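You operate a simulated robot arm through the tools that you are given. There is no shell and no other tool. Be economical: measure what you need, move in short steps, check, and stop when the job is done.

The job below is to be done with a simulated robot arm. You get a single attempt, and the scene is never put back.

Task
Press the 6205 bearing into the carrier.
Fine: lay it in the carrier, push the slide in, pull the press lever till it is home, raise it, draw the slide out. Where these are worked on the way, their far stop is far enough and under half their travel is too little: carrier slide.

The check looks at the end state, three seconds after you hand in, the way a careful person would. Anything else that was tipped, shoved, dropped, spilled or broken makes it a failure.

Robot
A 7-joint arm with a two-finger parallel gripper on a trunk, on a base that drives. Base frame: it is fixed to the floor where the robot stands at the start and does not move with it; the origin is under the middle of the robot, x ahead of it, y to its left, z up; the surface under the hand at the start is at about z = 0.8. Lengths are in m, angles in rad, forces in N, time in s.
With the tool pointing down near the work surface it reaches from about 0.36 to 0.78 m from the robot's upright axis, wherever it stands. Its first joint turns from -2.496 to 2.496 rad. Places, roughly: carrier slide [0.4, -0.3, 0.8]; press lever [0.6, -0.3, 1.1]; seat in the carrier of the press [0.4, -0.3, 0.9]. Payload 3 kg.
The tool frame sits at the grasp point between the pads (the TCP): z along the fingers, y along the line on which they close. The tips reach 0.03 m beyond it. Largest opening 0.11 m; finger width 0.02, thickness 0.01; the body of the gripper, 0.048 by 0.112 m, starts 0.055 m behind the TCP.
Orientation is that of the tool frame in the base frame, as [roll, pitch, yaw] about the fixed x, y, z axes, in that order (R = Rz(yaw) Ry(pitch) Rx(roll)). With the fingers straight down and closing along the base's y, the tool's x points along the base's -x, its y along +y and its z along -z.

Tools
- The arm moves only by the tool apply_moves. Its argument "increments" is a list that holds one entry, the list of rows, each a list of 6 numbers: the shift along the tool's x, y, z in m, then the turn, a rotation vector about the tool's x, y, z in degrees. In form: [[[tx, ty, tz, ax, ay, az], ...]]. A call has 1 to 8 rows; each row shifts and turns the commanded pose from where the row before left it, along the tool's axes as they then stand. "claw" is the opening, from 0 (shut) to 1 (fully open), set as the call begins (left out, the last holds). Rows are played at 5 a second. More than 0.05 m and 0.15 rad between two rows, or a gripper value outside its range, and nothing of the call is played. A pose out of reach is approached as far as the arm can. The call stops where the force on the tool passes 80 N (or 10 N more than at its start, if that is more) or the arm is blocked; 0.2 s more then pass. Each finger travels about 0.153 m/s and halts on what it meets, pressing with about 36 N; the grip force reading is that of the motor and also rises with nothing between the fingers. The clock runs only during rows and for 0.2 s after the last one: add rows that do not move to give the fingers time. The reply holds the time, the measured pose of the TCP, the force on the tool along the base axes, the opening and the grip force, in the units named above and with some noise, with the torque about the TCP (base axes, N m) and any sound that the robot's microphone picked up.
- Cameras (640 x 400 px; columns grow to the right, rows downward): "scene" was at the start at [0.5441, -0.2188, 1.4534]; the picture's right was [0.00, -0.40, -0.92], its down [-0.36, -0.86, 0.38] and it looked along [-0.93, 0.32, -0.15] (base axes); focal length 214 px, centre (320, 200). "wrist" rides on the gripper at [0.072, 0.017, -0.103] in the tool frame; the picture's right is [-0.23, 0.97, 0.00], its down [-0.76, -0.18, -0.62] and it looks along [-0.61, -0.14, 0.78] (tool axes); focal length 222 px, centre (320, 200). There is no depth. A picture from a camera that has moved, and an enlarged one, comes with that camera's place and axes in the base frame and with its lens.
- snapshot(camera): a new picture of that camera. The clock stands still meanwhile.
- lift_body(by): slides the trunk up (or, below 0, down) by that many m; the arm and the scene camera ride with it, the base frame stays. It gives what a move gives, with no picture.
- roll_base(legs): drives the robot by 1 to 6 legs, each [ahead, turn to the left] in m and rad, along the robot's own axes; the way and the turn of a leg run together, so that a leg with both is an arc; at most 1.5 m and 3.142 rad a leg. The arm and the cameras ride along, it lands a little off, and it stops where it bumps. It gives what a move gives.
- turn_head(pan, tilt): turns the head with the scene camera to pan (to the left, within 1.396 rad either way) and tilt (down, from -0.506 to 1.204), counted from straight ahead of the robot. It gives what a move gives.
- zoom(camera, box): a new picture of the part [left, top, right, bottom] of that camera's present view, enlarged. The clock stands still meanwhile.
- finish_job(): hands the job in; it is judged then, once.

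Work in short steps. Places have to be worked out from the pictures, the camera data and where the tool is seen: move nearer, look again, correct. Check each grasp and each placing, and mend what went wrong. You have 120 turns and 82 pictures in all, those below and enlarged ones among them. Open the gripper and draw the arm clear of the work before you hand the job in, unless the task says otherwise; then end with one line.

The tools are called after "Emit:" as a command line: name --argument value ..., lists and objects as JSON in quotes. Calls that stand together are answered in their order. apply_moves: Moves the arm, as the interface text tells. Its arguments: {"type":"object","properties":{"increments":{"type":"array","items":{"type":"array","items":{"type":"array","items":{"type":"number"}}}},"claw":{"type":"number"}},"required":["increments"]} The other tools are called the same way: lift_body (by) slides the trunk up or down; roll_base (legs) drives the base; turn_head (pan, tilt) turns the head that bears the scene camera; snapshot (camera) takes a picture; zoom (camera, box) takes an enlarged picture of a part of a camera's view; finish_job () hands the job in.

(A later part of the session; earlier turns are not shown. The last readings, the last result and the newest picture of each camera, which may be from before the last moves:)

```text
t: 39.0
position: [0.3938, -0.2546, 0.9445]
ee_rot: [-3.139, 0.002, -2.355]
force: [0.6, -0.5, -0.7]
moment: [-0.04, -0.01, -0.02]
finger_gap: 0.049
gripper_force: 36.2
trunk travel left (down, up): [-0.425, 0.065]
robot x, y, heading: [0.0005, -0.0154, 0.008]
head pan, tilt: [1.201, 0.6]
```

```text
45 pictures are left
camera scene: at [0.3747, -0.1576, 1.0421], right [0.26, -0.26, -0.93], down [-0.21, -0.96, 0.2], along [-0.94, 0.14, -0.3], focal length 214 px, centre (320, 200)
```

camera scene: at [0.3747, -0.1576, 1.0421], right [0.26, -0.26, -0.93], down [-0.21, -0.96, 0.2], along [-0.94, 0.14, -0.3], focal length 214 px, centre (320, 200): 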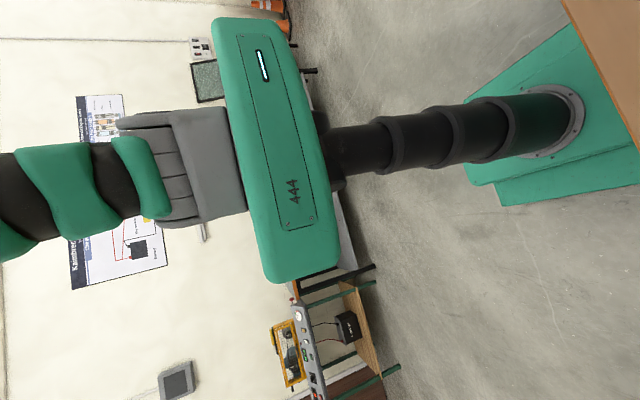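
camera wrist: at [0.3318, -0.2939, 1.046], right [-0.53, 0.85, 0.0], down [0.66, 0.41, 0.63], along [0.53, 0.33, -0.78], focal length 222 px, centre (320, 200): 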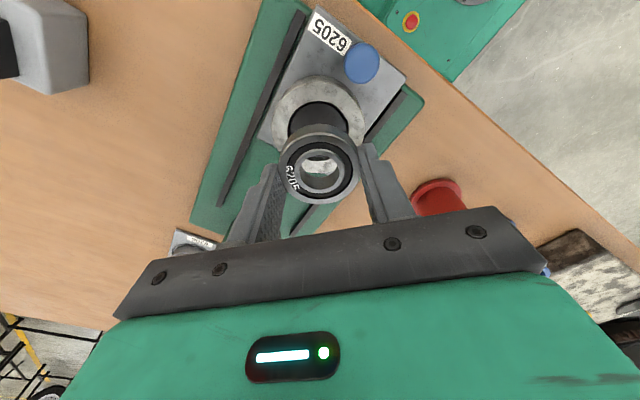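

I zoom the wrist view to check the lateral alignment of bearing over seat.

Emit:
zoom --camera "wrist" --box '[230, 60, 410, 210]'

Emit:
turn_head --pan 0.9 --tilt -0.1

Emit:
snapshot --camera "scene"

```text
2.67 times, centred on (320, 135) of wrist
camera zoom: at [0.3318, -0.2939, 1.046], right [-0.53, 0.85, 0.0], down [0.66, 0.41, 0.63], along [0.53, 0.33, -0.78], focal length 592 px, centre (320, 373)
```

zoom: 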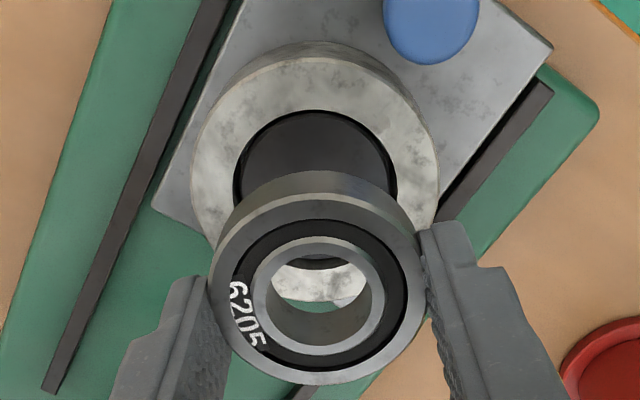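

```text
t: 40.0
position: [0.3937, -0.2552, 0.9448]
ee_rot: [-3.137, 0.002, -2.356]
force: [-0.2, 0.3, -1.7]
moment: [0.02, -0.03, 0.02]
finger_gap: 0.0492
gripper_force: 36.4
trunk travel left (down, up): [-0.425, 0.065]
robot x, y, heading: [0.0039, -0.0145, 0.003]
head pan, tilt: [0.901, -0.099]
```

```text
43 pictures are left
camera scene: at [0.4298, -0.1222, 1.0204], right [0.44, -0.44, -0.78], down [-0.76, -0.65, -0.06], along [-0.48, 0.62, -0.62], focal length 214 px, centre (320, 200)
```

scene: 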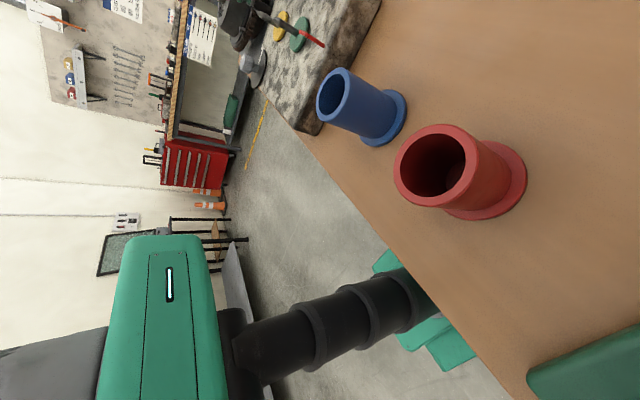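

Seat ≈ (0.397, -0.2547, rim 0.85). I correct +3.5 mm in x and lower to about 1.5 cm above the rim to compare again.

Emit:
apply_moves --increments '[[[-0.0025, -0.0025, 0.015, 0, 0, 0], [0, 0, 0.015, 0, 0, 0], [0, 0, 0.015, 0, 0, 0], [0, 0, 0, 0, 0, 0]]]'

Emit:
zoom --camera "wrist" --box '[230, 80, 410, 215]'

Emit:
turn_head --pan 0.0 --tilt 1.1

Emit:
snapshot --camera "scene"

```text
t: 41.0
position: [0.3998, -0.253, 0.8996]
ee_rot: [-3.139, 0.001, -2.354]
force: [0.3, 0.5, -0.8]
moment: [0.0, 0.0, 0.01]
finger_gap: 0.0489
gripper_force: 35.9
trunk travel left (down, up): [-0.425, 0.065]
robot x, y, heading: [0.0018, -0.0191, 0.005]
head pan, tilt: [0.901, -0.099]
```

```text
2.96 times, centred on (320, 148) of wrist
camera zoom: at [0.3365, -0.2926, 1.0017], right [-0.53, 0.85, 0.0], down [0.66, 0.41, 0.63], along [0.53, 0.33, -0.78], focal length 658 px, centre (320, 356)
```

zoom: 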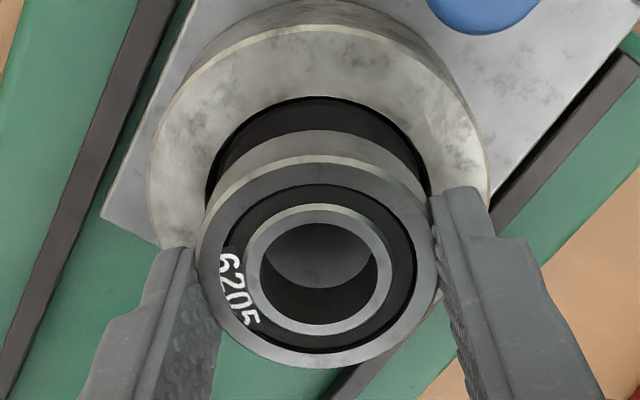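

```text
t: 42.4
position: [0.3999, -0.2528, 0.9001]
ee_rot: [-3.139, 0.0, -2.354]
force: [-0.4, 0.7, -0.9]
moment: [0.01, 0.01, -0.05]
finger_gap: 0.0488
gripper_force: 35.3
trunk travel left (down, up): [-0.425, 0.065]
robot x, y, heading: [0.0016, -0.0143, 0.003]
head pan, tilt: [0.0, 1.1]
```

```text
41 pictures are left
camera scene: at [0.4105, -0.2418, 0.9671], right [0.71, -0.71, 0.0], down [-0.32, -0.32, 0.89], along [-0.63, -0.63, -0.46], focal length 214 px, centre (320, 200)
```

scene: 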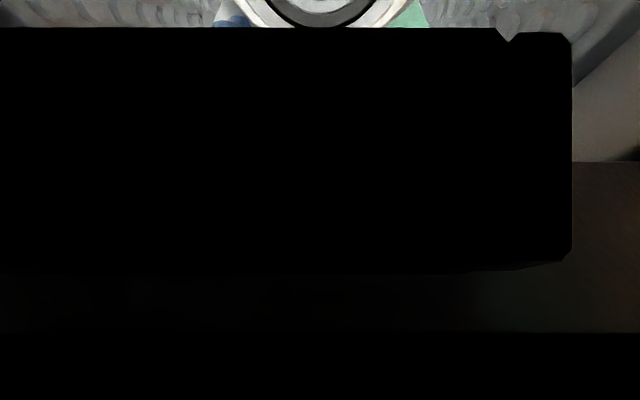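

Alignment is within a couple of mm (seat ≈ (0.399, -0.2536), rim ≈ 0.852, bearing bottom ≈ 0.868). I lower in small steps watching force.

Emit:
apply_moves --increments '[[[0, 0, 0.006, 0, 0, 0], [0, 0, 0.006, 0, 0, 0], [0, 0, 0.003, 0, 0, 0], [0, 0, 0, 0, 0, 0]]]'

Emit:
zoom --camera "wrist" --box '[230, 80, 410, 215]'

```text
t: 43.4
position: [0.3992, -0.2531, 0.8874]
ee_rot: [-3.133, 0.003, -2.354]
force: [4.8, 7.5, 41.9]
moment: [0.95, 0.92, -0.21]
finger_gap: 0.0493
gripper_force: 35.8
trunk travel left (down, up): [-0.425, 0.065]
robot x, y, heading: [0.0025, -0.017, 0.004]
head pan, tilt: [0.0, 1.1]
```

```text
2.96 times, centred on (320, 148) of wrist
camera zoom: at [0.3371, -0.2932, 0.9888], right [-0.53, 0.85, -0.01], down [0.66, 0.42, 0.63], along [0.53, 0.33, -0.78], focal length 658 px, centre (320, 356)
```

zoom: 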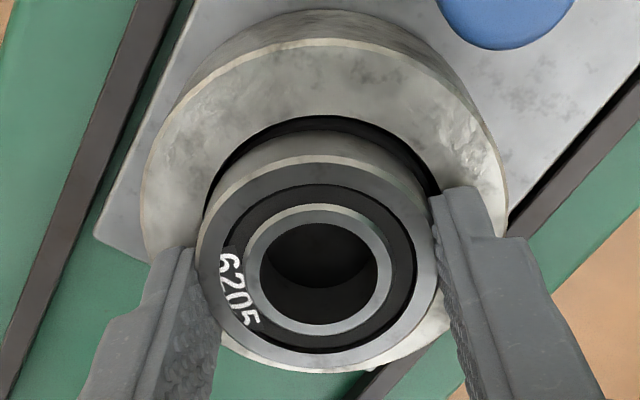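

The moment says one fingertip sits on the ring rim, so the bearing is at rim level and centred over the hole within about 1 mm. I unload 1.5 mm and release gently.

Emit:
apply_moves --increments '[[[0, 0, -0.0025, 0, 0, 0], [0, 0, 0, 0, 0, 0]]]'

Emit:
apply_moves --increments '[[[0, 0, 0, 0, 0, 0], [0, 0, 0, 0, 0, 0], [0, 0, 0, 0, 0, 0]]]' --claw 0.62

Emit:
zoom --camera "wrist" --box '[230, 80, 410, 215]'

```text
t: 44.0
position: [0.3999, -0.2541, 0.8879]
ee_rot: [-3.139, 0.002, -2.353]
force: [1.8, 1.4, 0.6]
moment: [0.1, 0.0, -0.05]
finger_gap: 0.0489
gripper_force: 35.5
trunk travel left (down, up): [-0.425, 0.065]
robot x, y, heading: [0.0042, -0.0147, 0.003]
head pan, tilt: [0.0, 1.1]
```

```text
t: 44.8
position: [0.3997, -0.2549, 0.8878]
ee_rot: [-3.137, 0.003, -2.355]
force: [-0.4, 0.7, -1.0]
moment: [0.0, 0.01, 0.02]
finger_gap: 0.0682
gripper_force: 0.0
trunk travel left (down, up): [-0.425, 0.065]
robot x, y, heading: [0.0008, -0.0185, 0.007]
head pan, tilt: [0.0, 1.1]
```

```text
2.96 times, centred on (320, 148) of wrist
camera zoom: at [0.3376, -0.2941, 0.9895], right [-0.53, 0.85, 0.0], down [0.66, 0.41, 0.63], along [0.53, 0.33, -0.78], focal length 658 px, centre (320, 356)
```

zoom: 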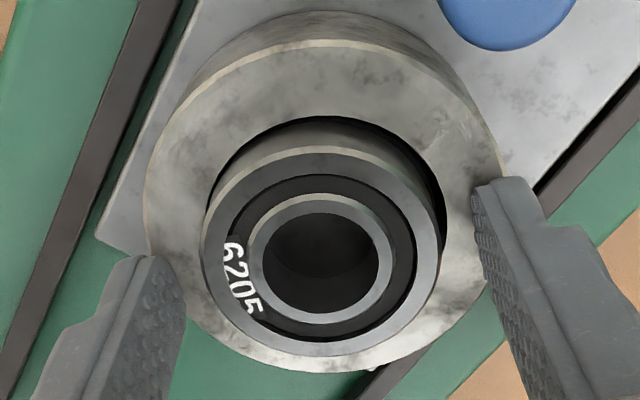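

The bearing has dropped into the mouth of the seat, level. I raise the hand and look from above.

Emit:
apply_moves --increments '[[[0, 0, -0.03, 0, 0, 0], [0, 0, -0.045, 0, 0, 0], [0, 0, -0.045, 0, 0, 0]]]'

Emit:
zoom --camera "wrist" --box '[230, 0, 410, 150]'

Emit:
turn_head --pan 0.0 --tilt 0.3

Emit:
snapshot --camera "scene"

```text
t: 45.6
position: [0.3984, -0.2535, 1.0063]
ee_rot: [-3.138, 0.002, -2.354]
force: [0.3, 0.3, -1.3]
moment: [0.03, 0.01, 0.01]
finger_gap: 0.0682
gripper_force: 0.0
trunk travel left (down, up): [-0.425, 0.065]
robot x, y, heading: [-0.0006, -0.0162, 0.004]
head pan, tilt: [0.0, 1.1]
```

```text
2.67 times, centred on (320, 75) of wrist
camera zoom: at [0.3358, -0.2932, 1.1081], right [-0.53, 0.85, 0.0], down [0.66, 0.41, 0.62], along [0.53, 0.33, -0.78], focal length 592 px, centre (320, 533)
```

zoom: 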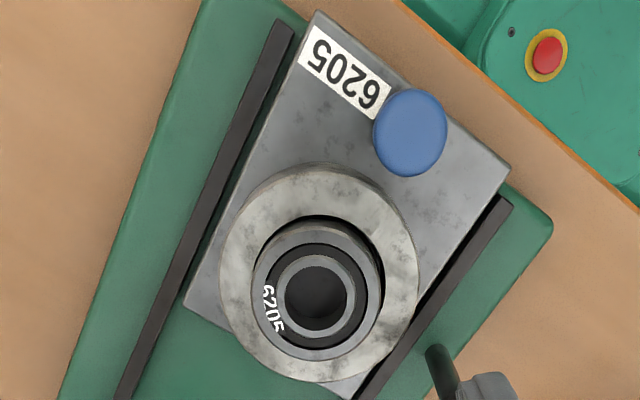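

```text
t: 46.8
position: [0.3997, -0.2537, 1.0056]
ee_rot: [-3.138, 0.001, -2.355]
force: [-0.2, 0.5, -0.5]
moment: [0.04, -0.04, -0.01]
finger_gap: 0.0681
gripper_force: 0.0
trunk travel left (down, up): [-0.425, 0.065]
robot x, y, heading: [-0.0005, -0.019, 0.008]
head pan, tilt: [0.0, 0.3]
```

```text
37 pictures are left
camera scene: at [0.457, -0.1957, 1.0426], right [0.71, -0.71, 0.0], down [-0.68, -0.68, 0.29], along [-0.21, -0.21, -0.96], focal length 214 px, centre (320, 200)
```

scene: 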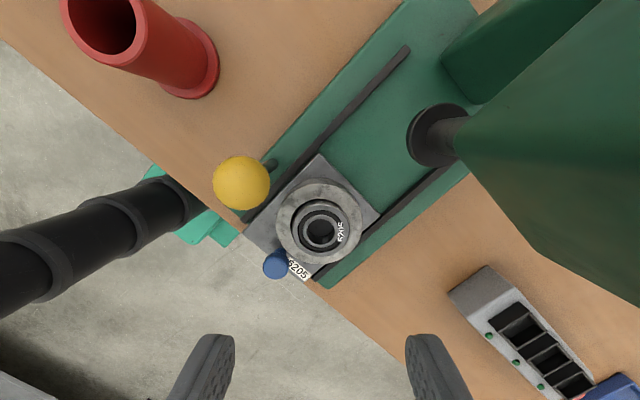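

Bearing laid well. The knob is at about (0.335, -0.254, 0.856). To grip it without fouling the yellow ball or press head at the far end, I'll use fingers closing along y with the hand leaned back; first move back and turn to yaw π.

Emit:
apply_moves --increments '[[[0.025, 0.025, -0.02, 0, 0, 0], [0.025, 0.025, -0.02, 0, 0, 0], [0, 0, 0, 0, 0, 8.2], [0, 0, 0, 0, 0, 8.2], [0, 0, 0, 0, 0, 8.2], [0, 0, 0, 0, 0, 8.2], [0, 0, 0, 0, 0, 8.2], [0, 0, 0, 0, 0, 4.1]]]'

```text
t: 48.6
position: [0.3284, -0.2541, 1.0467]
ee_rot: [3.141, 0.003, 3.139]
force: [0.1, 0.2, -0.9]
moment: [-0.01, 0.01, -0.03]
finger_gap: 0.0681
gripper_force: 0.0
trunk travel left (down, up): [-0.425, 0.065]
robot x, y, heading: [0.0037, -0.0176, 0.005]
head pan, tilt: [0.0, 0.3]
```

Now the lean: rotate −32° about tool y, tips pointing forward.

Emit:
apply_moves --increments '[[[0, 0, 0, 0, -8, 0], [0, 0, 0, 0, -8, 0], [0, 0, 0, 0, -8, 0], [0, 0, 0, 0, -8, 0], [0, 0, 0, 0, 0, 0]]]'

Emit:
snapshot --camera "wrist"

Emit:
snapshot --camera "scene"

```text
t: 49.8
position: [0.369, -0.299, 1.0756]
ee_rot: [3.141, 0.564, -3.142]
force: [0.6, -0.7, 0.2]
moment: [0.06, -0.01, -0.01]
finger_gap: 0.0681
gripper_force: 0.0
out of reach, approached as far as the arm can: row 3, 4
trunk travel left (down, up): [-0.425, 0.065]
robot x, y, heading: [0.0002, -0.0151, 0.003]
head pan, tilt: [0.0, 0.3]
```

```text
36 pictures are left
camera wrist: at [0.2536, -0.2821, 1.1225], right [0.19, 0.97, 0.12], down [0.31, -0.18, 0.93], along [0.93, -0.14, -0.34], focal length 222 px, centre (320, 200)
```

wrist: 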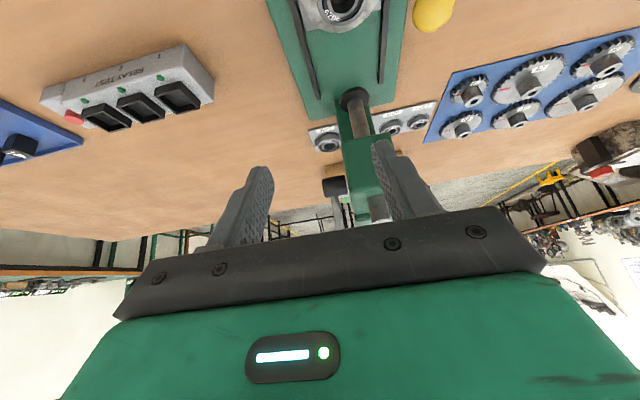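

```text
35 pictures are left
camera scene: at [0.4195, -0.299, 1.1501], right [0.0, -1.0, 0.0], down [-0.97, 0.0, -0.26], along [0.26, 0.0, -0.97], focal length 214 px, centre (320, 200)
```

scene: 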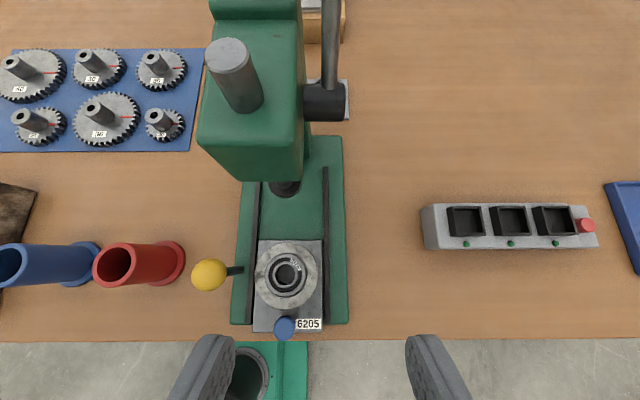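

Reach is too short for leaning. Re-triangulating the yellow ball gives (0.402, -0.181, 0.912), radius ~0.018, so an upright hand with TCP z≈0.883 clears it. I undo the lean.

Emit:
apply_moves --increments '[[[0, 0, 0, 0, 8, 0], [0, 0, 0, 0, 8, 0], [0, 0, 0, 0, 8, 0], [0, 0, 0, 0, 8, 0], [0, 0, 0, 0, 0, 0]]]'

Emit:
turn_head --pan 0.0 --tilt 0.7

Emit:
zoom --camera "scene" --box '[220, 50, 420, 200]'

```text
t: 51.0
position: [0.3704, -0.2979, 1.0754]
ee_rot: [-3.141, 0.004, -3.141]
force: [0.7, -0.4, 0.8]
moment: [0.01, 0.03, -0.02]
finger_gap: 0.068
gripper_force: 0.0
trunk travel left (down, up): [-0.425, 0.065]
robot x, y, heading: [0.0024, -0.0196, -0.003]
head pan, tilt: [0.0, 0.3]
```

```text
t: 51.8
position: [0.37, -0.2987, 1.0742]
ee_rot: [-3.14, 0.003, 3.141]
force: [0.2, 0.3, -0.9]
moment: [0.02, 0.01, -0.02]
finger_gap: 0.0681
gripper_force: 0.0
trunk travel left (down, up): [-0.425, 0.065]
robot x, y, heading: [0.0013, -0.0156, 0.007]
head pan, tilt: [0.0, 0.7]
```

```text
2.67 times, centred on (320, 125) of scene
camera zoom: at [0.4161, -0.299, 1.1206], right [0.0, -1.0, 0.0], down [-0.77, 0.0, 0.64], along [-0.64, 0.0, -0.77], focal length 572 px, centre (320, 400)
```

zoom: 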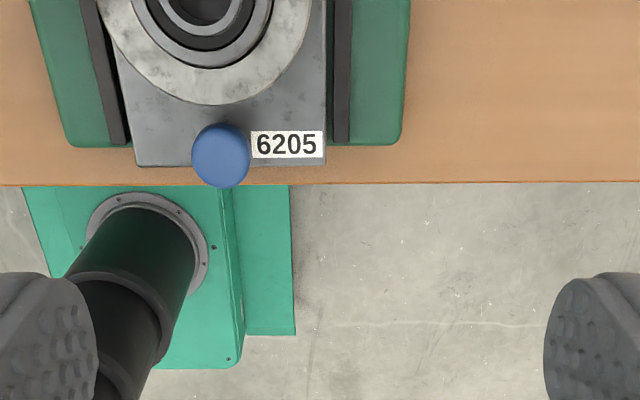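

Knob at about (0.337, -0.255, 0.856), 26 mm. I narrow the fingers to 5 cm, move above it and lower to z≈0.94.

Emit:
apply_moves --increments '[[[0.016, 0.0215, 0, 0, 0, 0], [0.017, 0.0215, 0.03, 0, 0, 0], [0, 0, 0.05, 0, 0, 0], [0, 0, 0.05, 0, 0, 0], [0, 0, 0, 0, 0, 0]]]' --claw 0.45

Emit:
snapshot --camera "wrist"

Emit:
snapshot --camera "scene"

```text
t: 53.0
position: [0.3348, -0.2546, 0.9458]
ee_rot: [-3.141, 0.003, 3.141]
force: [-0.1, 0.3, 0.7]
moment: [0.0, 0.02, -0.01]
finger_gap: 0.0496
gripper_force: 0.0
trunk travel left (down, up): [-0.425, 0.065]
robot x, y, heading: [0.0013, -0.016, 0.005]
head pan, tilt: [0.0, 0.7]
```

```text
33 pictures are left
camera wrist: at [0.2633, -0.2382, 1.0481], right [0.23, 0.97, 0.0], down [0.76, -0.18, 0.63], along [0.61, -0.14, -0.78], focal length 222 px, centre (320, 200)
```

wrist: 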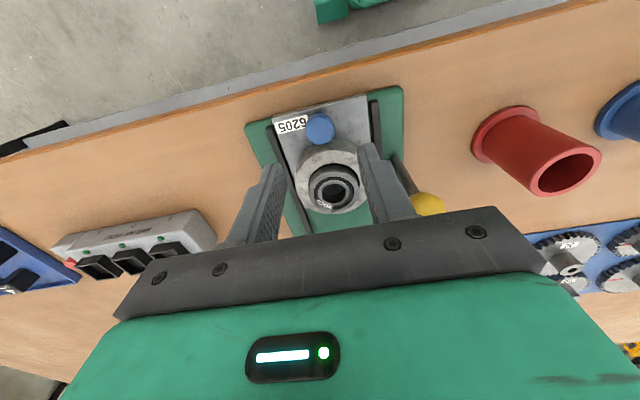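

```text
32 pictures are left
camera scene: at [0.3815, -0.2553, 0.9915], right [0.0, -1.0, 0.0], down [-0.77, 0.0, 0.64], along [-0.64, 0.0, -0.77], focal length 214 px, centre (320, 200)
```

scene: 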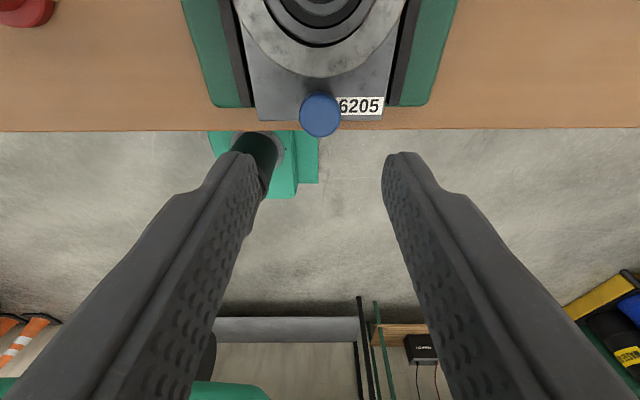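

Knob confirmed at (0.336, -0.2548, 0.85). I lower to z≈0.879 and close on it.

Emit:
apply_moves --increments '[[[-0.001, 0, 0.03, 0, 0, 0], [0, 0, 0.025, 0, 0, 0], [0, 0, 0.012, 0, 0, 0], [0, 0, 0, 0, 0, 0]]]'

Emit:
apply_moves --increments '[[[0, 0, 0, 0, 0, 0], [0, 0, 0, 0, 0, 0], [0, 0, 0, 0, 0, 0]]]' --claw 0.1

Emit:
turn_head --pan 0.0 --tilt 1.0

Emit:
snapshot --camera "wrist"

```text
t: 54.0
position: [0.3363, -0.2556, 0.8784]
ee_rot: [3.141, 0.003, 3.14]
force: [-0.2, -0.3, 0.1]
moment: [0.01, -0.02, -0.01]
finger_gap: 0.0493
gripper_force: 0.0
trunk travel left (down, up): [-0.425, 0.065]
robot x, y, heading: [-0.0006, -0.0165, 0.004]
head pan, tilt: [0.0, 0.7]
```

```text
t: 54.8
position: [0.3354, -0.2549, 0.8782]
ee_rot: [-3.142, 0.003, 3.141]
force: [0.1, 15.1, -5.1]
moment: [0.41, -0.17, 0.04]
finger_gap: 0.025
gripper_force: 45.4
trunk travel left (down, up): [-0.425, 0.065]
robot x, y, heading: [0.0007, -0.0184, 0.005]
head pan, tilt: [0.0, 0.7]
```

```text
t: 55.6
position: [0.3355, -0.2554, 0.8776]
ee_rot: [-3.14, 0.003, 3.14]
force: [-0.9, 17.9, -9.3]
moment: [0.5, -0.06, -0.03]
finger_gap: 0.0251
gripper_force: 44.8
trunk travel left (down, up): [-0.425, 0.065]
robot x, y, heading: [0.0024, -0.0156, 0.007]
head pan, tilt: [0.0, 1.0]
```

```text
31 pictures are left
camera wrist: at [0.2644, -0.2383, 0.9802], right [0.23, 0.97, 0.0], down [0.76, -0.18, 0.63], along [0.61, -0.14, -0.78], focal length 222 px, centre (320, 200)
```

wrist: 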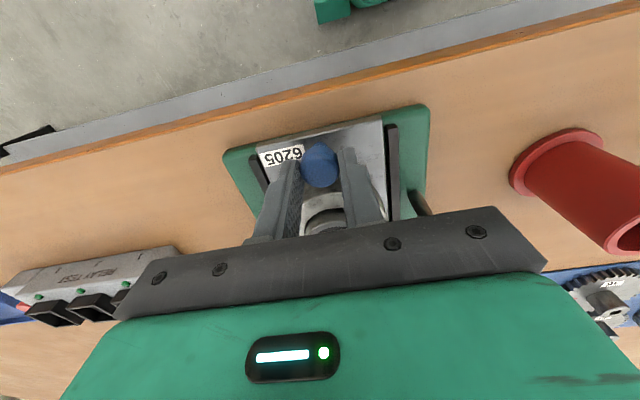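

Knob gripped. I ease the side load by 1 mm and begin pushing in, 4 cm first.

Emit:
apply_moves --increments '[[[0, 0.001, 0, 0, 0, 0], [-0.01, 0, 0, 0, 0, 0], [-0.015, 0, 0, 0, 0, 0], [-0.015, 0, 0, 0, 0, 0], [0, 0, 0, 0, 0, 0]]]'

Emit:
snapshot --camera "wrist"

```text
t: 56.8
position: [0.3776, -0.2546, 0.8786]
ee_rot: [-3.141, 0.005, 3.141]
force: [1.7, -1.3, 8.4]
moment: [-0.04, 0.15, -0.13]
finger_gap: 0.0253
gripper_force: 44.8
trunk travel left (down, up): [-0.425, 0.065]
robot x, y, heading: [-0.0003, -0.0167, 0.007]
head pan, tilt: [0.0, 1.0]
```

```text
30 pictures are left
camera wrist: at [0.3057, -0.2377, 0.98], right [0.23, 0.97, 0.0], down [0.76, -0.18, 0.63], along [0.61, -0.14, -0.78], focal length 222 px, centre (320, 200)
```

wrist: 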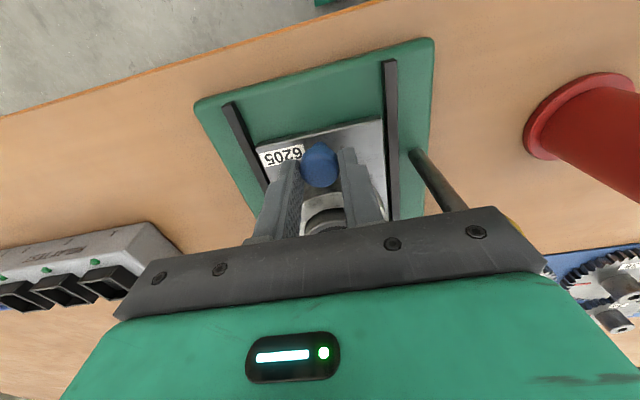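

The slide moves with the hand. I continue in small steps, watching force as I pass the yellow ball.

Emit:
apply_moves --increments '[[[-0.01, 0, 0, 0, 0, 0], [-0.01, 0, 0, 0, 0, 0], [-0.01, 0, 0, 0, 0, 0], [-0.01, 0, 0, 0, 0, 0]]]'

Emit:
snapshot --camera "wrist"

```text
t: 57.8
position: [0.3993, -0.255, 0.8772]
ee_rot: [3.134, -0.014, -3.135]
force: [-42.7, -23.9, 14.6]
moment: [-2.17, -1.75, 1.7]
finger_gap: 0.0251
gripper_force: 45.4
trunk travel left (down, up): [-0.425, 0.065]
robot x, y, heading: [-0.0002, -0.0149, 0.004]
head pan, tilt: [0.0, 1.0]
stopped in row 4: the force on the tool passed its limit at 91 N (the readings are from after the stop); the commanded pose is now the measured one
```

```text
29 pictures are left
camera wrist: at [0.3287, -0.2391, 0.9813], right [0.22, 0.98, 0.0], down [0.77, -0.18, 0.61], along [0.6, -0.13, -0.79], focal length 222 px, centre (320, 200)
```

wrist: 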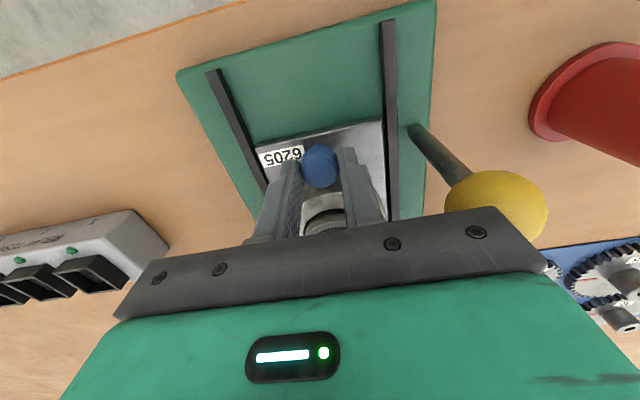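

The hand body met the yellow ball on its left side. I back off 1.5 cm, release the knob, and rise to look.

Emit:
apply_moves --increments '[[[0.008, 0, 0, 0, 0, 0], [0.007, 0, 0, 0, 0, 0], [0, 0, 0, 0, 0, 0]]]'

Emit:
apply_moves --increments '[[[0, 0, 0, 0, 0, 0], [0, 0, 0, 0, 0, 0], [0, 0, -0.04, 0, 0, 0], [0, 0, -0.04, 0, 0, 0], [0, 0, 0, 0, 0, 0]]]' --claw 0.45

Emit:
turn_head --pan 0.0 --tilt 0.3

Emit:
snapshot --camera "scene"

Emit:
snapshot --camera "wrist"

```text
t: 58.6
position: [0.3902, -0.2538, 0.8789]
ee_rot: [3.138, -0.007, -3.139]
force: [0.5, -17.0, 8.8]
moment: [-0.53, -1.33, -0.02]
finger_gap: 0.0254
gripper_force: 45.0
trunk travel left (down, up): [-0.425, 0.065]
robot x, y, heading: [0.0023, -0.018, 0.005]
head pan, tilt: [0.0, 1.0]
```

```text
t: 59.8
position: [0.3902, -0.2522, 0.9583]
ee_rot: [3.137, -0.013, -3.132]
force: [-0.7, -0.6, -0.9]
moment: [-0.04, -0.02, 0.01]
finger_gap: 0.0495
gripper_force: 0.0
trunk travel left (down, up): [-0.425, 0.065]
robot x, y, heading: [-0.0013, -0.0109, 0.004]
head pan, tilt: [0.0, 1.0]
```

```text
t: 60.8
position: [0.3753, -0.2522, 0.9618]
ee_rot: [3.133, -0.007, -3.139]
force: [-108.7, -7.3, -15.9]
moment: [0.6, -6.92, -1.0]
finger_gap: 0.0493
gripper_force: 0.0
trunk travel left (down, up): [-0.425, 0.065]
robot x, y, heading: [-0.0008, -0.014, -0.001]
head pan, tilt: [0.0, 0.3]
```

```text
28 pictures are left
camera scene: at [0.4494, -0.2522, 0.9985], right [0.0, -1.0, -0.01], down [-0.92, -0.01, 0.39], along [-0.39, 0.0, -0.92], focal length 214 px, centre (320, 200)
```

scene: 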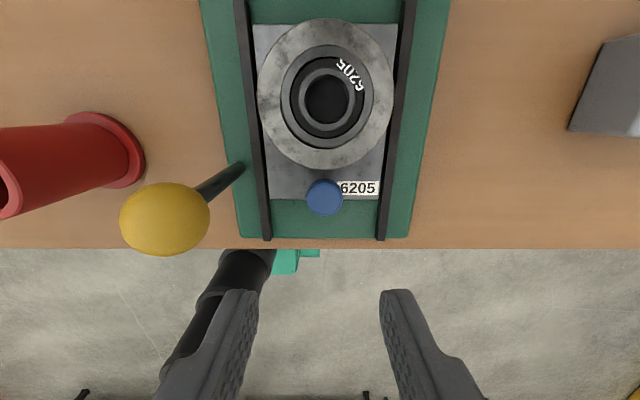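

```text
27 pictures are left
camera wrist: at [0.3046, -0.2362, 1.0642], right [0.22, 0.97, 0.01], down [0.77, -0.18, 0.62], along [0.6, -0.13, -0.79], focal length 222 px, centre (320, 200)
```

wrist: 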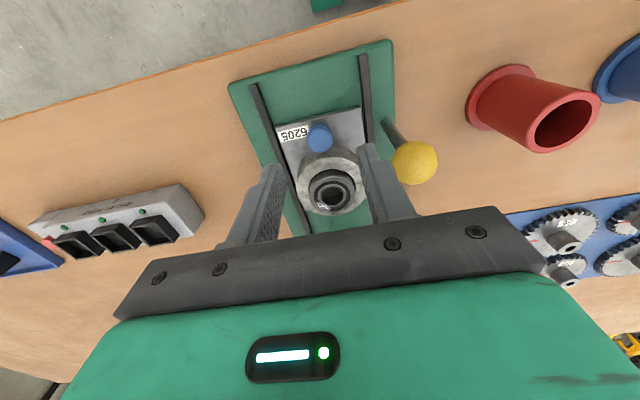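

Turning the head pressed its housing on the press front — so the head is physical. I back the hand off at once.

Emit:
apply_moves --increments '[[[0.02, 0, 0, 0, 0, 0], [0.03, 0, 0, 0, 0, 0], [0, 0, 0, 0, 0, 0]]]'

```text
t: 61.6
position: [0.3423, -0.2532, 0.9585]
ee_rot: [3.14, -0.007, -3.137]
force: [-0.5, -0.2, 0.3]
moment: [-0.01, -0.02, 0.03]
finger_gap: 0.0495
gripper_force: 0.1
trunk travel left (down, up): [-0.425, 0.065]
robot x, y, heading: [-0.0042, -0.0158, 0.005]
head pan, tilt: [0.0, 0.3]
```

The ball hasn't moved; (0.402, -0.182, 0.914). I tuck the head to the right/up and roll the hand 20° so its body leans right, away from the yellow ball.

Emit:
turn_head --pan -1.39 --tilt 1.2

Emit:
apply_moves --increments '[[[0, 0, 0, -8, 0, 0], [0, 0, 0, -8, 0, 0], [0, 0, 0, -4, 0, 0], [0, 0, 0, 0, 0, 0]]]'

Emit:
snapshot --camera "wrist"

Emit:
snapshot --camera "scene"

```text
t: 63.2
position: [0.3391, -0.2536, 0.9581]
ee_rot: [3.137, -0.011, -3.137]
force: [0.0, 0.7, 0.1]
moment: [0.02, 0.01, 0.01]
finger_gap: 0.0494
gripper_force: 0.1
trunk travel left (down, up): [-0.425, 0.065]
robot x, y, heading: [-0.0016, -0.0188, 0.001]
head pan, tilt: [-1.389, 1.201]
```

```text
t: 64.2
position: [0.3403, -0.2545, 0.958]
ee_rot: [2.788, -0.01, -3.135]
force: [0.7, -0.3, -0.4]
moment: [-0.01, 0.0, -0.01]
finger_gap: 0.0492
gripper_force: 0.1
trunk travel left (down, up): [-0.425, 0.065]
robot x, y, heading: [-0.0001, -0.0137, 0.004]
head pan, tilt: [-1.389, 1.201]
```

```text
26 pictures are left
camera wrist: at [0.2698, -0.275, 1.0596], right [0.23, 0.91, 0.34], down [0.77, -0.38, 0.51], along [0.6, 0.14, -0.79], focal length 222 px, centre (320, 200)
```

wrist: 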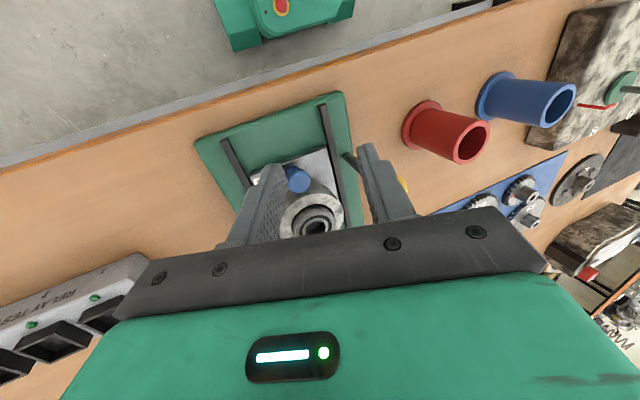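

```text
25 pictures are left
camera scene: at [0.3521, -0.3479, 1.0506], right [0.01, -0.51, 0.86], down [-0.36, 0.8, 0.48], along [-0.93, -0.32, -0.17], focal length 214 px, centre (320, 200)
```

scene: 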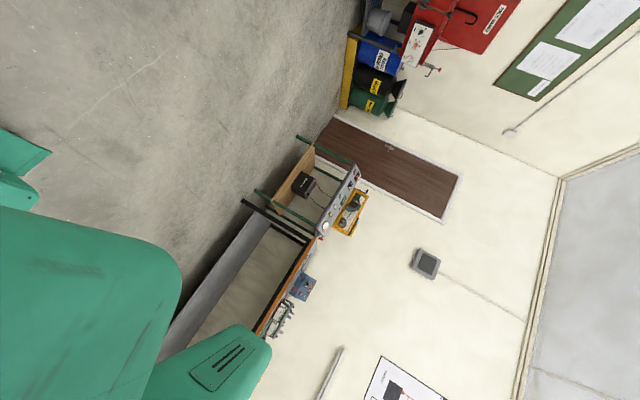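

I approach the knob along the leaned axis and close on it.

Emit:
apply_moves --increments '[[[-0.0254, -0.019, 0, 0, 0, 0], [-0.0253, -0.0188, 0, 0, 0, 0], [0, 0, 0.03, 0, 0, 0], [0, 0, 0.03, 0, 0, 0], [0, 0, 0.015, 0, 0, 0], [0, 0, 0, 0, 0, 0]]]'

Emit:
snapshot --camera "wrist"

```text
t: 65.6
position: [0.3937, -0.2629, 0.8752]
ee_rot: [2.788, -0.011, -3.136]
force: [0.5, -0.7, -0.7]
moment: [0.03, 0.04, 0.0]
finger_gap: 0.0495
gripper_force: 0.0
trunk travel left (down, up): [-0.425, 0.065]
robot x, y, heading: [0.0007, -0.0184, 0.01]
head pan, tilt: [-1.389, 1.201]
```

```text
24 pictures are left
camera wrist: at [0.3232, -0.2835, 0.9771], right [0.23, 0.91, 0.33], down [0.77, -0.38, 0.51], along [0.6, 0.14, -0.79], focal length 222 px, centre (320, 200)
```

wrist: 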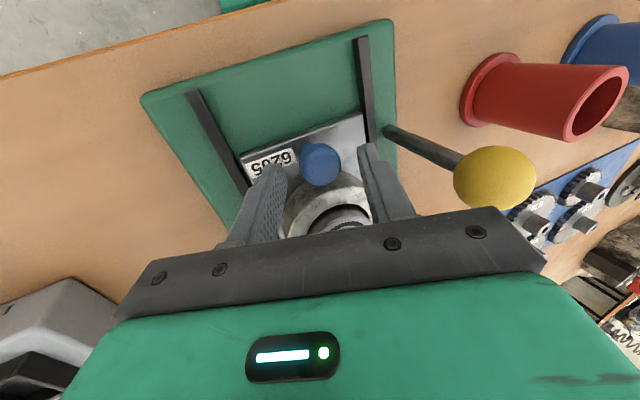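

Knob is centred between the fingers and the ball has free air. I grip it.

Emit:
apply_moves --increments '[[[0, 0, 0, 0, 0, 0], [0, 0, 0, 0, 0, 0], [0, 0, 0, 0, 0, 0]]]' --claw 0.1

Emit:
apply_moves --increments '[[[-0.006, 0, 0, 0, 0, 0], [-0.006, 0, 0, 0, 0, 0], [-0.006, 0, 0, 0, 0, 0], [0, 0, 0, 0, 0, 0]]]'

Emit:
snapshot --camera "wrist"

```text
t: 66.4
position: [0.3924, -0.2618, 0.8753]
ee_rot: [2.787, -0.012, -3.137]
force: [-0.1, 6.7, 2.7]
moment: [0.11, 0.02, -0.04]
finger_gap: 0.0255
gripper_force: 44.7
trunk travel left (down, up): [-0.425, 0.065]
robot x, y, heading: [-0.0017, -0.0159, 0.006]
head pan, tilt: [-1.389, 1.201]
```

```text
t: 67.4
position: [0.4092, -0.263, 0.8756]
ee_rot: [2.789, -0.011, -3.136]
force: [-0.1, 8.2, 29.7]
moment: [0.37, 0.76, 0.25]
finger_gap: 0.0258
gripper_force: 45.4
trunk travel left (down, up): [-0.425, 0.065]
robot x, y, heading: [-0.0005, -0.0173, 0.007]
head pan, tilt: [-1.389, 1.201]
```

```text
23 pictures are left
camera wrist: at [0.339, -0.2829, 0.9772], right [0.23, 0.91, 0.33], down [0.77, -0.38, 0.52], along [0.6, 0.14, -0.79], focal length 222 px, centre (320, 200)
```

wrist: 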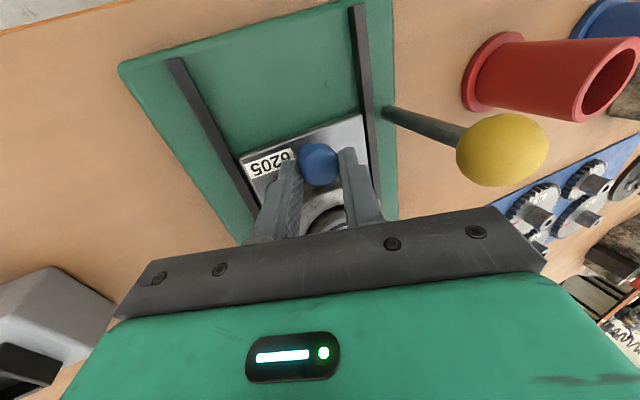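

Past the earlier block with no ball contact. I ease up 1 mm and continue.

Emit:
apply_moves --increments '[[[-0.004, 0, -0.001, 0, 0, 0], [-0.008, 0, 0, 0, 0, 0], [-0.008, 0, 0, 0, 0, 0], [0, 0, 0, 0, 0, 0]]]'

```text
t: 68.4
position: [0.4298, -0.2613, 0.8756]
ee_rot: [2.788, -0.011, -3.135]
force: [-0.3, 24.1, 25.8]
moment: [0.68, 0.28, -0.05]
finger_gap: 0.0258
gripper_force: 44.9
trunk travel left (down, up): [-0.425, 0.065]
robot x, y, heading: [-0.0024, -0.0175, 0.003]
head pan, tilt: [-1.389, 1.201]
```

Still free. Continue toward the far stop in 5 mm steps.

Emit:
apply_moves --increments '[[[-0.005, 0.001, 0, 0, 0, 0], [-0.005, 0, 0, 0, 0, 0], [-0.005, 0, 0, 0, 0, 0], [-0.005, 0, 0, 0, 0, 0], [0, 0, 0, 0, 0, 0]]]'

Emit:
snapshot --camera "wrist"

```text
t: 69.6
position: [0.4475, -0.2619, 0.8756]
ee_rot: [2.788, -0.011, -3.135]
force: [-0.2, 9.7, 21.4]
moment: [0.28, 0.84, 0.29]
finger_gap: 0.0254
gripper_force: 44.8
trunk travel left (down, up): [-0.425, 0.065]
robot x, y, heading: [0.0035, -0.0164, 0.007]
head pan, tilt: [-1.389, 1.201]
```

```text
22 pictures are left
camera wrist: at [0.3774, -0.2825, 0.9771], right [0.23, 0.92, 0.33], down [0.77, -0.38, 0.52], along [0.6, 0.14, -0.79], focal length 222 px, centre (320, 200)
```

wrist: 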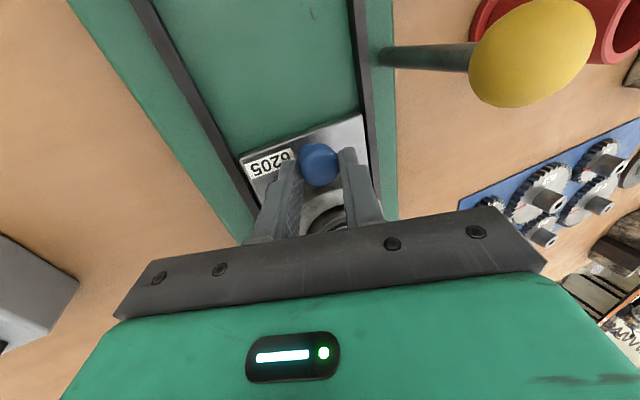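

No stop yet at 0.112 m of travel; a few more millimetres.

Emit:
apply_moves --increments '[[[-0.004, 0, 0, 0, 0, 0], [-0.004, 0, 0, 0, 0, 0], [-0.004, 0, 0, 0, 0, 0], [0, 0, 0, 0, 0, 0]]]'

```text
t: 70.7
position: [0.4527, -0.2612, 0.8753]
ee_rot: [2.783, -0.019, -3.132]
force: [-44.3, 1.3, 11.8]
moment: [0.92, -3.31, -0.66]
finger_gap: 0.0258
gripper_force: 45.2
trunk travel left (down, up): [-0.425, 0.065]
robot x, y, heading: [-0.0, -0.0178, 0.003]
head pan, tilt: [-1.389, 1.201]
stopped in row 4: the force on the tool passed its limit at 85 N (the readings are from after the stop); the commanded pose is now the measured one
```

Force moment suggests the hand's upper part touched the press head (contact ~7 cm above the TCP), so the stop is uncertain. I release, step back 4 cm, shut the fingers and push the knob from behind.

Emit:
apply_moves --increments '[[[0, 0, 0, 0, 0, 0], [0, 0, 0, 0, 0, 0], [0.02, 0, 0, 0, 0, 0], [0.02, 0, 0, 0, 0, 0], [0, 0, 0, 0, 0, 0]]]' --claw 0.45

Emit:
apply_moves --increments '[[[0, 0, 0, 0, 0, 0], [0, 0, 0, 0, 0, 0], [0, 0, 0, 0, 0, 0]]]' --claw 0.0

Emit:
snapshot --camera "wrist"

```text
t: 71.9
position: [0.4167, -0.2637, 0.8735]
ee_rot: [2.784, -0.017, -3.133]
force: [0.3, 0.1, -0.7]
moment: [0.03, 0.03, 0.01]
finger_gap: 0.0495
gripper_force: 0.1
trunk travel left (down, up): [-0.425, 0.065]
robot x, y, heading: [-0.0014, -0.0175, -0.001]
head pan, tilt: [-1.389, 1.201]
```

```text
t: 72.7
position: [0.4167, -0.2626, 0.8741]
ee_rot: [2.786, -0.018, -3.135]
force: [-0.3, -0.1, -0.4]
moment: [-0.01, -0.01, 0.01]
finger_gap: 0.0
gripper_force: 35.7
trunk travel left (down, up): [-0.425, 0.065]
robot x, y, heading: [-0.0001, -0.0199, 0.006]
head pan, tilt: [-1.389, 1.201]
```

```text
21 pictures are left
camera wrist: at [0.3472, -0.284, 0.9762], right [0.23, 0.91, 0.34], down [0.77, -0.38, 0.51], along [0.59, 0.14, -0.79], focal length 222 px, centre (320, 200)
```

wrist: 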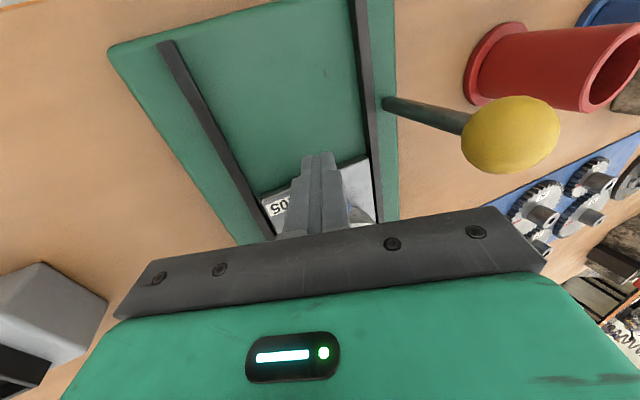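

Fingers are behind the knob. I push forward in small steps until resisted.

Emit:
apply_moves --increments '[[[-0.006, 0, 0, 0, 0, 0], [-0.005, 0, 0, 0, 0, 0], [-0.004, 0, 0, 0, 0, 0], [-0.004, 0, 0, 0, 0, 0], [-0.004, 0, 0, 0, 0, 0]]]'

```text
t: 73.8
position: [0.429, -0.262, 0.8716]
ee_rot: [2.776, -0.029, -3.13]
force: [-30.0, -4.3, 3.6]
moment: [0.0, 0.58, 0.21]
finger_gap: 0.0
gripper_force: 36.1
trunk travel left (down, up): [-0.425, 0.065]
robot x, y, heading: [0.0001, -0.0164, -0.002]
head pan, tilt: [-1.389, 1.201]
stopped in row 5: the force on the tool passed its limit at 86 N (the readings are from after the stop); the commanded pose is now the measured one
```

Resistance now is at knob level: the slide is at its far stop (travel ≈0.116 m, seat under the ram). I back off, rise, and level the hand.

Emit:
apply_moves --increments '[[[0.03, 0, 0, 0, 0, 0], [0.04, 0, 0, 0, 0, 0], [0, 0, -0.045, 0, 0, 0], [0, 0, -0.045, 0, 0, 0], [0, 0, 0, 8, 0, 0], [0, 0, 0, 8, 0, 0], [0, 0, 0, 4.8, 1.2, 0], [0, 0, -0.045, 0, 0, 0]]]'

Emit:
apply_moves --increments '[[[0, 0, -0.045, 0, 0, 0], [0, 0, -0.045, 0, 0, 0], [0, 0, -0.045, 0, 0, 0], [0, 0, 0, 0, 0, 0]]]'

Emit:
turn_head --pan 0.0 --tilt -0.3

Emit:
snapshot --camera "scene"

Emit:
snapshot --camera "wrist"

```text
t: 75.6
position: [0.3675, -0.2925, 1.0023]
ee_rot: [-3.14, -0.049, -3.129]
force: [0.0, -0.3, 0.0]
moment: [0.01, 0.06, 0.05]
finger_gap: 0.0
gripper_force: 35.9
trunk travel left (down, up): [-0.425, 0.065]
robot x, y, heading: [-0.0017, -0.0148, 0.003]
head pan, tilt: [-1.389, 1.201]
```

```text
t: 76.6
position: [0.3723, -0.292, 1.1376]
ee_rot: [-3.14, -0.047, -3.128]
force: [0.0, 0.1, 0.5]
moment: [0.02, -0.01, 0.0]
finger_gap: 0.0
gripper_force: 36.4
trunk travel left (down, up): [-0.425, 0.065]
robot x, y, heading: [0.0028, -0.021, 0.001]
head pan, tilt: [-1.389, 1.201]
```

```text
t: 78.2
position: [0.3732, -0.2931, 1.1367]
ee_rot: [-3.138, -0.046, -3.13]
force: [-0.3, 0.1, -0.3]
moment: [-0.03, 0.0, 0.01]
finger_gap: 0.0002
gripper_force: 35.9
trunk travel left (down, up): [-0.425, 0.065]
robot x, y, heading: [0.0019, -0.0191, -0.0]
head pan, tilt: [0.0, -0.3]
```

```text
20 pictures are left
camera scene: at [0.5108, -0.2916, 1.1822], right [0.01, -1.0, 0.0], down [-0.97, -0.01, -0.25], along [0.25, 0.0, -0.97], focal length 214 px, centre (320, 200)
```

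scene: 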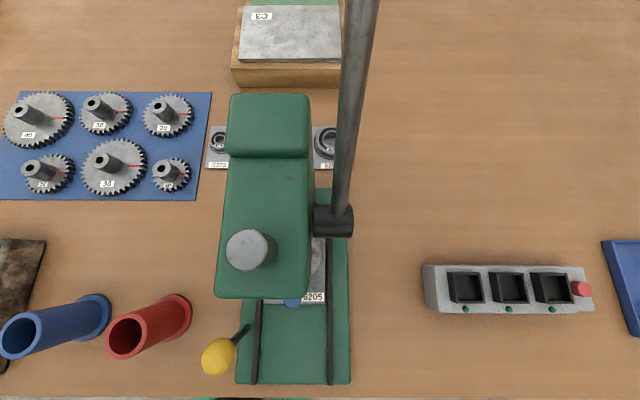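

```text
19 pictures are left
camera wrist: at [0.306, -0.2769, 1.2426], right [0.22, 0.98, -0.01], down [0.79, -0.17, 0.59], along [0.57, -0.14, -0.81], focal length 222 px, centre (320, 200)
```

wrist: 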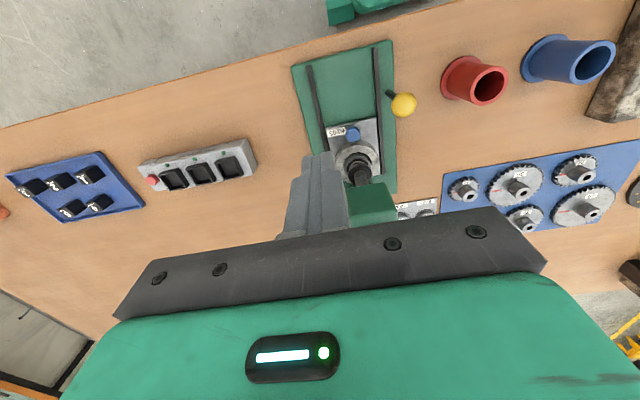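

Lever: hub ≈ (0.539, -0.303, 1.006), ball ≈ (0.608, -0.305, 1.155), arm 0.164 m. I tuck the head, level the hand, rise and approach above the ball.

Emit:
turn_head --pan -1.39 --tilt 1.2

Emit:
apply_moves --increments '[[[0, 0, -0.045, 0, -2.7, 0], [0, 0, -0.045, 0, 0, 0], [0, 0, -0.03, 0, 0, 0], [-0.04, -0.006, 0, 0, 0, 0], [-0.04, -0.006, 0, 0, 0, 0], [0, 0, 0, 0, 0, 0]]]' --claw 0.6

Emit:
snapshot --camera "wrist"

```text
t: 79.8
position: [0.3734, -0.2913, 1.1375]
ee_rot: [-3.139, -0.049, -3.13]
force: [1.1, 0.3, -1.1]
moment: [-0.01, 0.02, 0.01]
finger_gap: 0.0
gripper_force: 35.8
trunk travel left (down, up): [-0.425, 0.065]
robot x, y, heading: [-0.0008, -0.0166, 0.004]
head pan, tilt: [-1.389, 1.201]
```

```text
t: 81.2
position: [0.457, -0.3026, 1.2566]
ee_rot: [-3.14, -0.002, -3.129]
force: [0.1, 0.6, 0.1]
moment: [0.04, 0.0, -0.05]
finger_gap: 0.066
gripper_force: 0.1
trunk travel left (down, up): [-0.425, 0.065]
robot x, y, heading: [-0.0052, -0.0183, -0.001]
head pan, tilt: [-1.389, 1.201]
```

```text
18 pictures are left
camera wrist: at [0.3857, -0.2884, 1.3582], right [0.22, 0.98, 0.0], down [0.76, -0.17, 0.62], along [0.61, -0.14, -0.78], focal length 222 px, centre (320, 200)
```

wrist: 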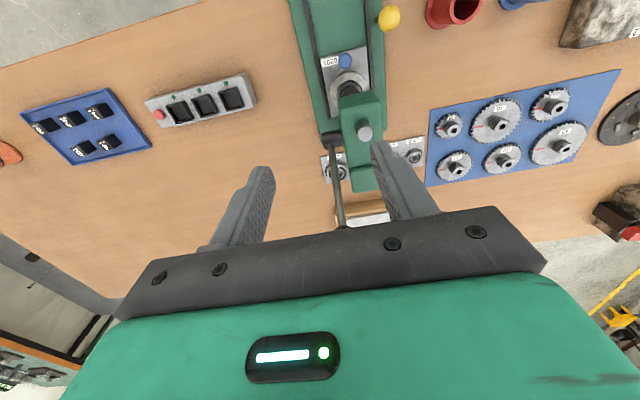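

Ball is hidden behind the hand; I move forward 0.1 m at this height and look again.

Emit:
apply_moves --increments '[[[-0.04, 0, 0, 0, 0, 0], [-0.04, 0, 0, 0, 0, 0], [-0.04, 0, 0, 0, 0, 0], [0, 0, 0, 0, 0, 0]]]'

Emit:
snapshot --camera "wrist"

```text
t: 82.2
position: [0.5768, -0.302, 1.2586]
ee_rot: [-3.139, -0.001, -3.13]
force: [-0.2, -0.2, 0.2]
moment: [-0.01, 0.01, -0.01]
finger_gap: 0.0658
gripper_force: 0.1
trunk travel left (down, up): [-0.425, 0.065]
robot x, y, heading: [0.0027, -0.0162, 0.004]
head pan, tilt: [-1.389, 1.201]
```

```text
17 pictures are left
camera wrist: at [0.5056, -0.287, 1.3596], right [0.21, 0.98, 0.0], down [0.76, -0.17, 0.62], along [0.61, -0.14, -0.78], focal length 222 px, centre (320, 200)
```

wrist: 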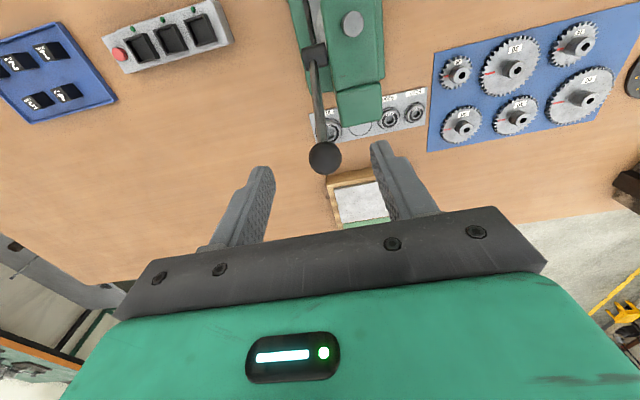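

Ball at (0.61, -0.306, 1.154). I centre over it, descend around it, and close.

Emit:
apply_moves --increments '[[[-0.033, -0.0035, 0, 0, 0, 0], [0, 0, 0.04, 0, 0, 0], [0, 0, 0.035, 0, 0, 0], [0, 0, 0.017, 0, 0, 0], [0, 0, 0, 0, 0, 0]]]'

Emit:
apply_moves --increments '[[[0, 0, 0, 0, 0, 0], [0, 0, 0, 0, 0, 0], [0, 0, 0, 0, 0, 0]]]' --claw 0.2

Emit:
snapshot --camera "wrist"

```text
t: 83.4
position: [0.6085, -0.3075, 1.1668]
ee_rot: [-3.14, -0.001, -3.129]
force: [0.2, 0.3, 0.0]
moment: [-0.01, 0.01, 0.02]
finger_gap: 0.0657
gripper_force: 0.1
trunk travel left (down, up): [-0.425, 0.065]
robot x, y, heading: [-0.0002, -0.0126, 0.002]
head pan, tilt: [-1.389, 1.201]
```

```text
t: 84.2
position: [0.6087, -0.3048, 1.1654]
ee_rot: [-3.141, -0.002, -3.128]
force: [-3.3, 19.5, -3.8]
moment: [0.3, -0.19, 0.09]
finger_gap: 0.0334
gripper_force: 44.5
trunk travel left (down, up): [-0.425, 0.065]
robot x, y, heading: [-0.0061, -0.0163, 0.003]
head pan, tilt: [-1.389, 1.201]
```

```text
16 pictures are left
camera wrist: at [0.5377, -0.2892, 1.2687], right [0.21, 0.98, 0.0], down [0.77, -0.17, 0.62], along [0.61, -0.13, -0.78], focal length 222 px, centre (320, 200)
```

wrist: 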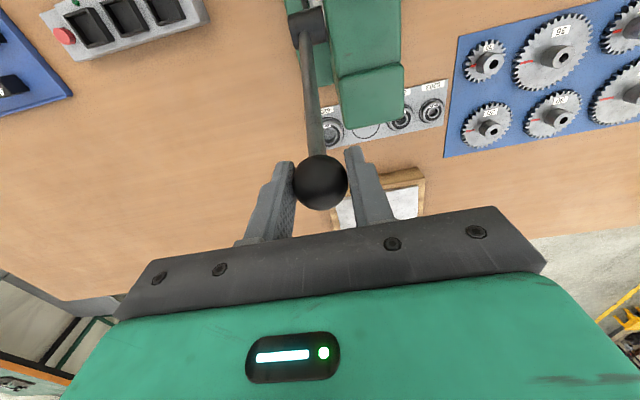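

Ball held. I ease side load and begin pulling along the arc toward the robot.

Emit:
apply_moves --increments '[[[0, 0.001, 0, 0, 0, 0], [0.0138, 0, -0.0055, 0, 0, 0], [0.0138, 0, -0.0046, 0, 0, 0], [0.014, 0, -0.003, 0, 0, 0], [0.0141, 0, -0.002, 0, 0, 0], [0, 0, 0, 0, 0, 0]]]'

```text
t: 85.6
position: [0.5538, -0.3047, 1.1798]
ee_rot: [-3.137, 0.0, -3.131]
force: [6.1, 17.5, 12.1]
moment: [0.28, -0.93, 0.06]
finger_gap: 0.0333
gripper_force: 45.2
trunk travel left (down, up): [-0.425, 0.065]
robot x, y, heading: [-0.003, -0.0169, 0.004]
head pan, tilt: [-1.389, 1.201]
```

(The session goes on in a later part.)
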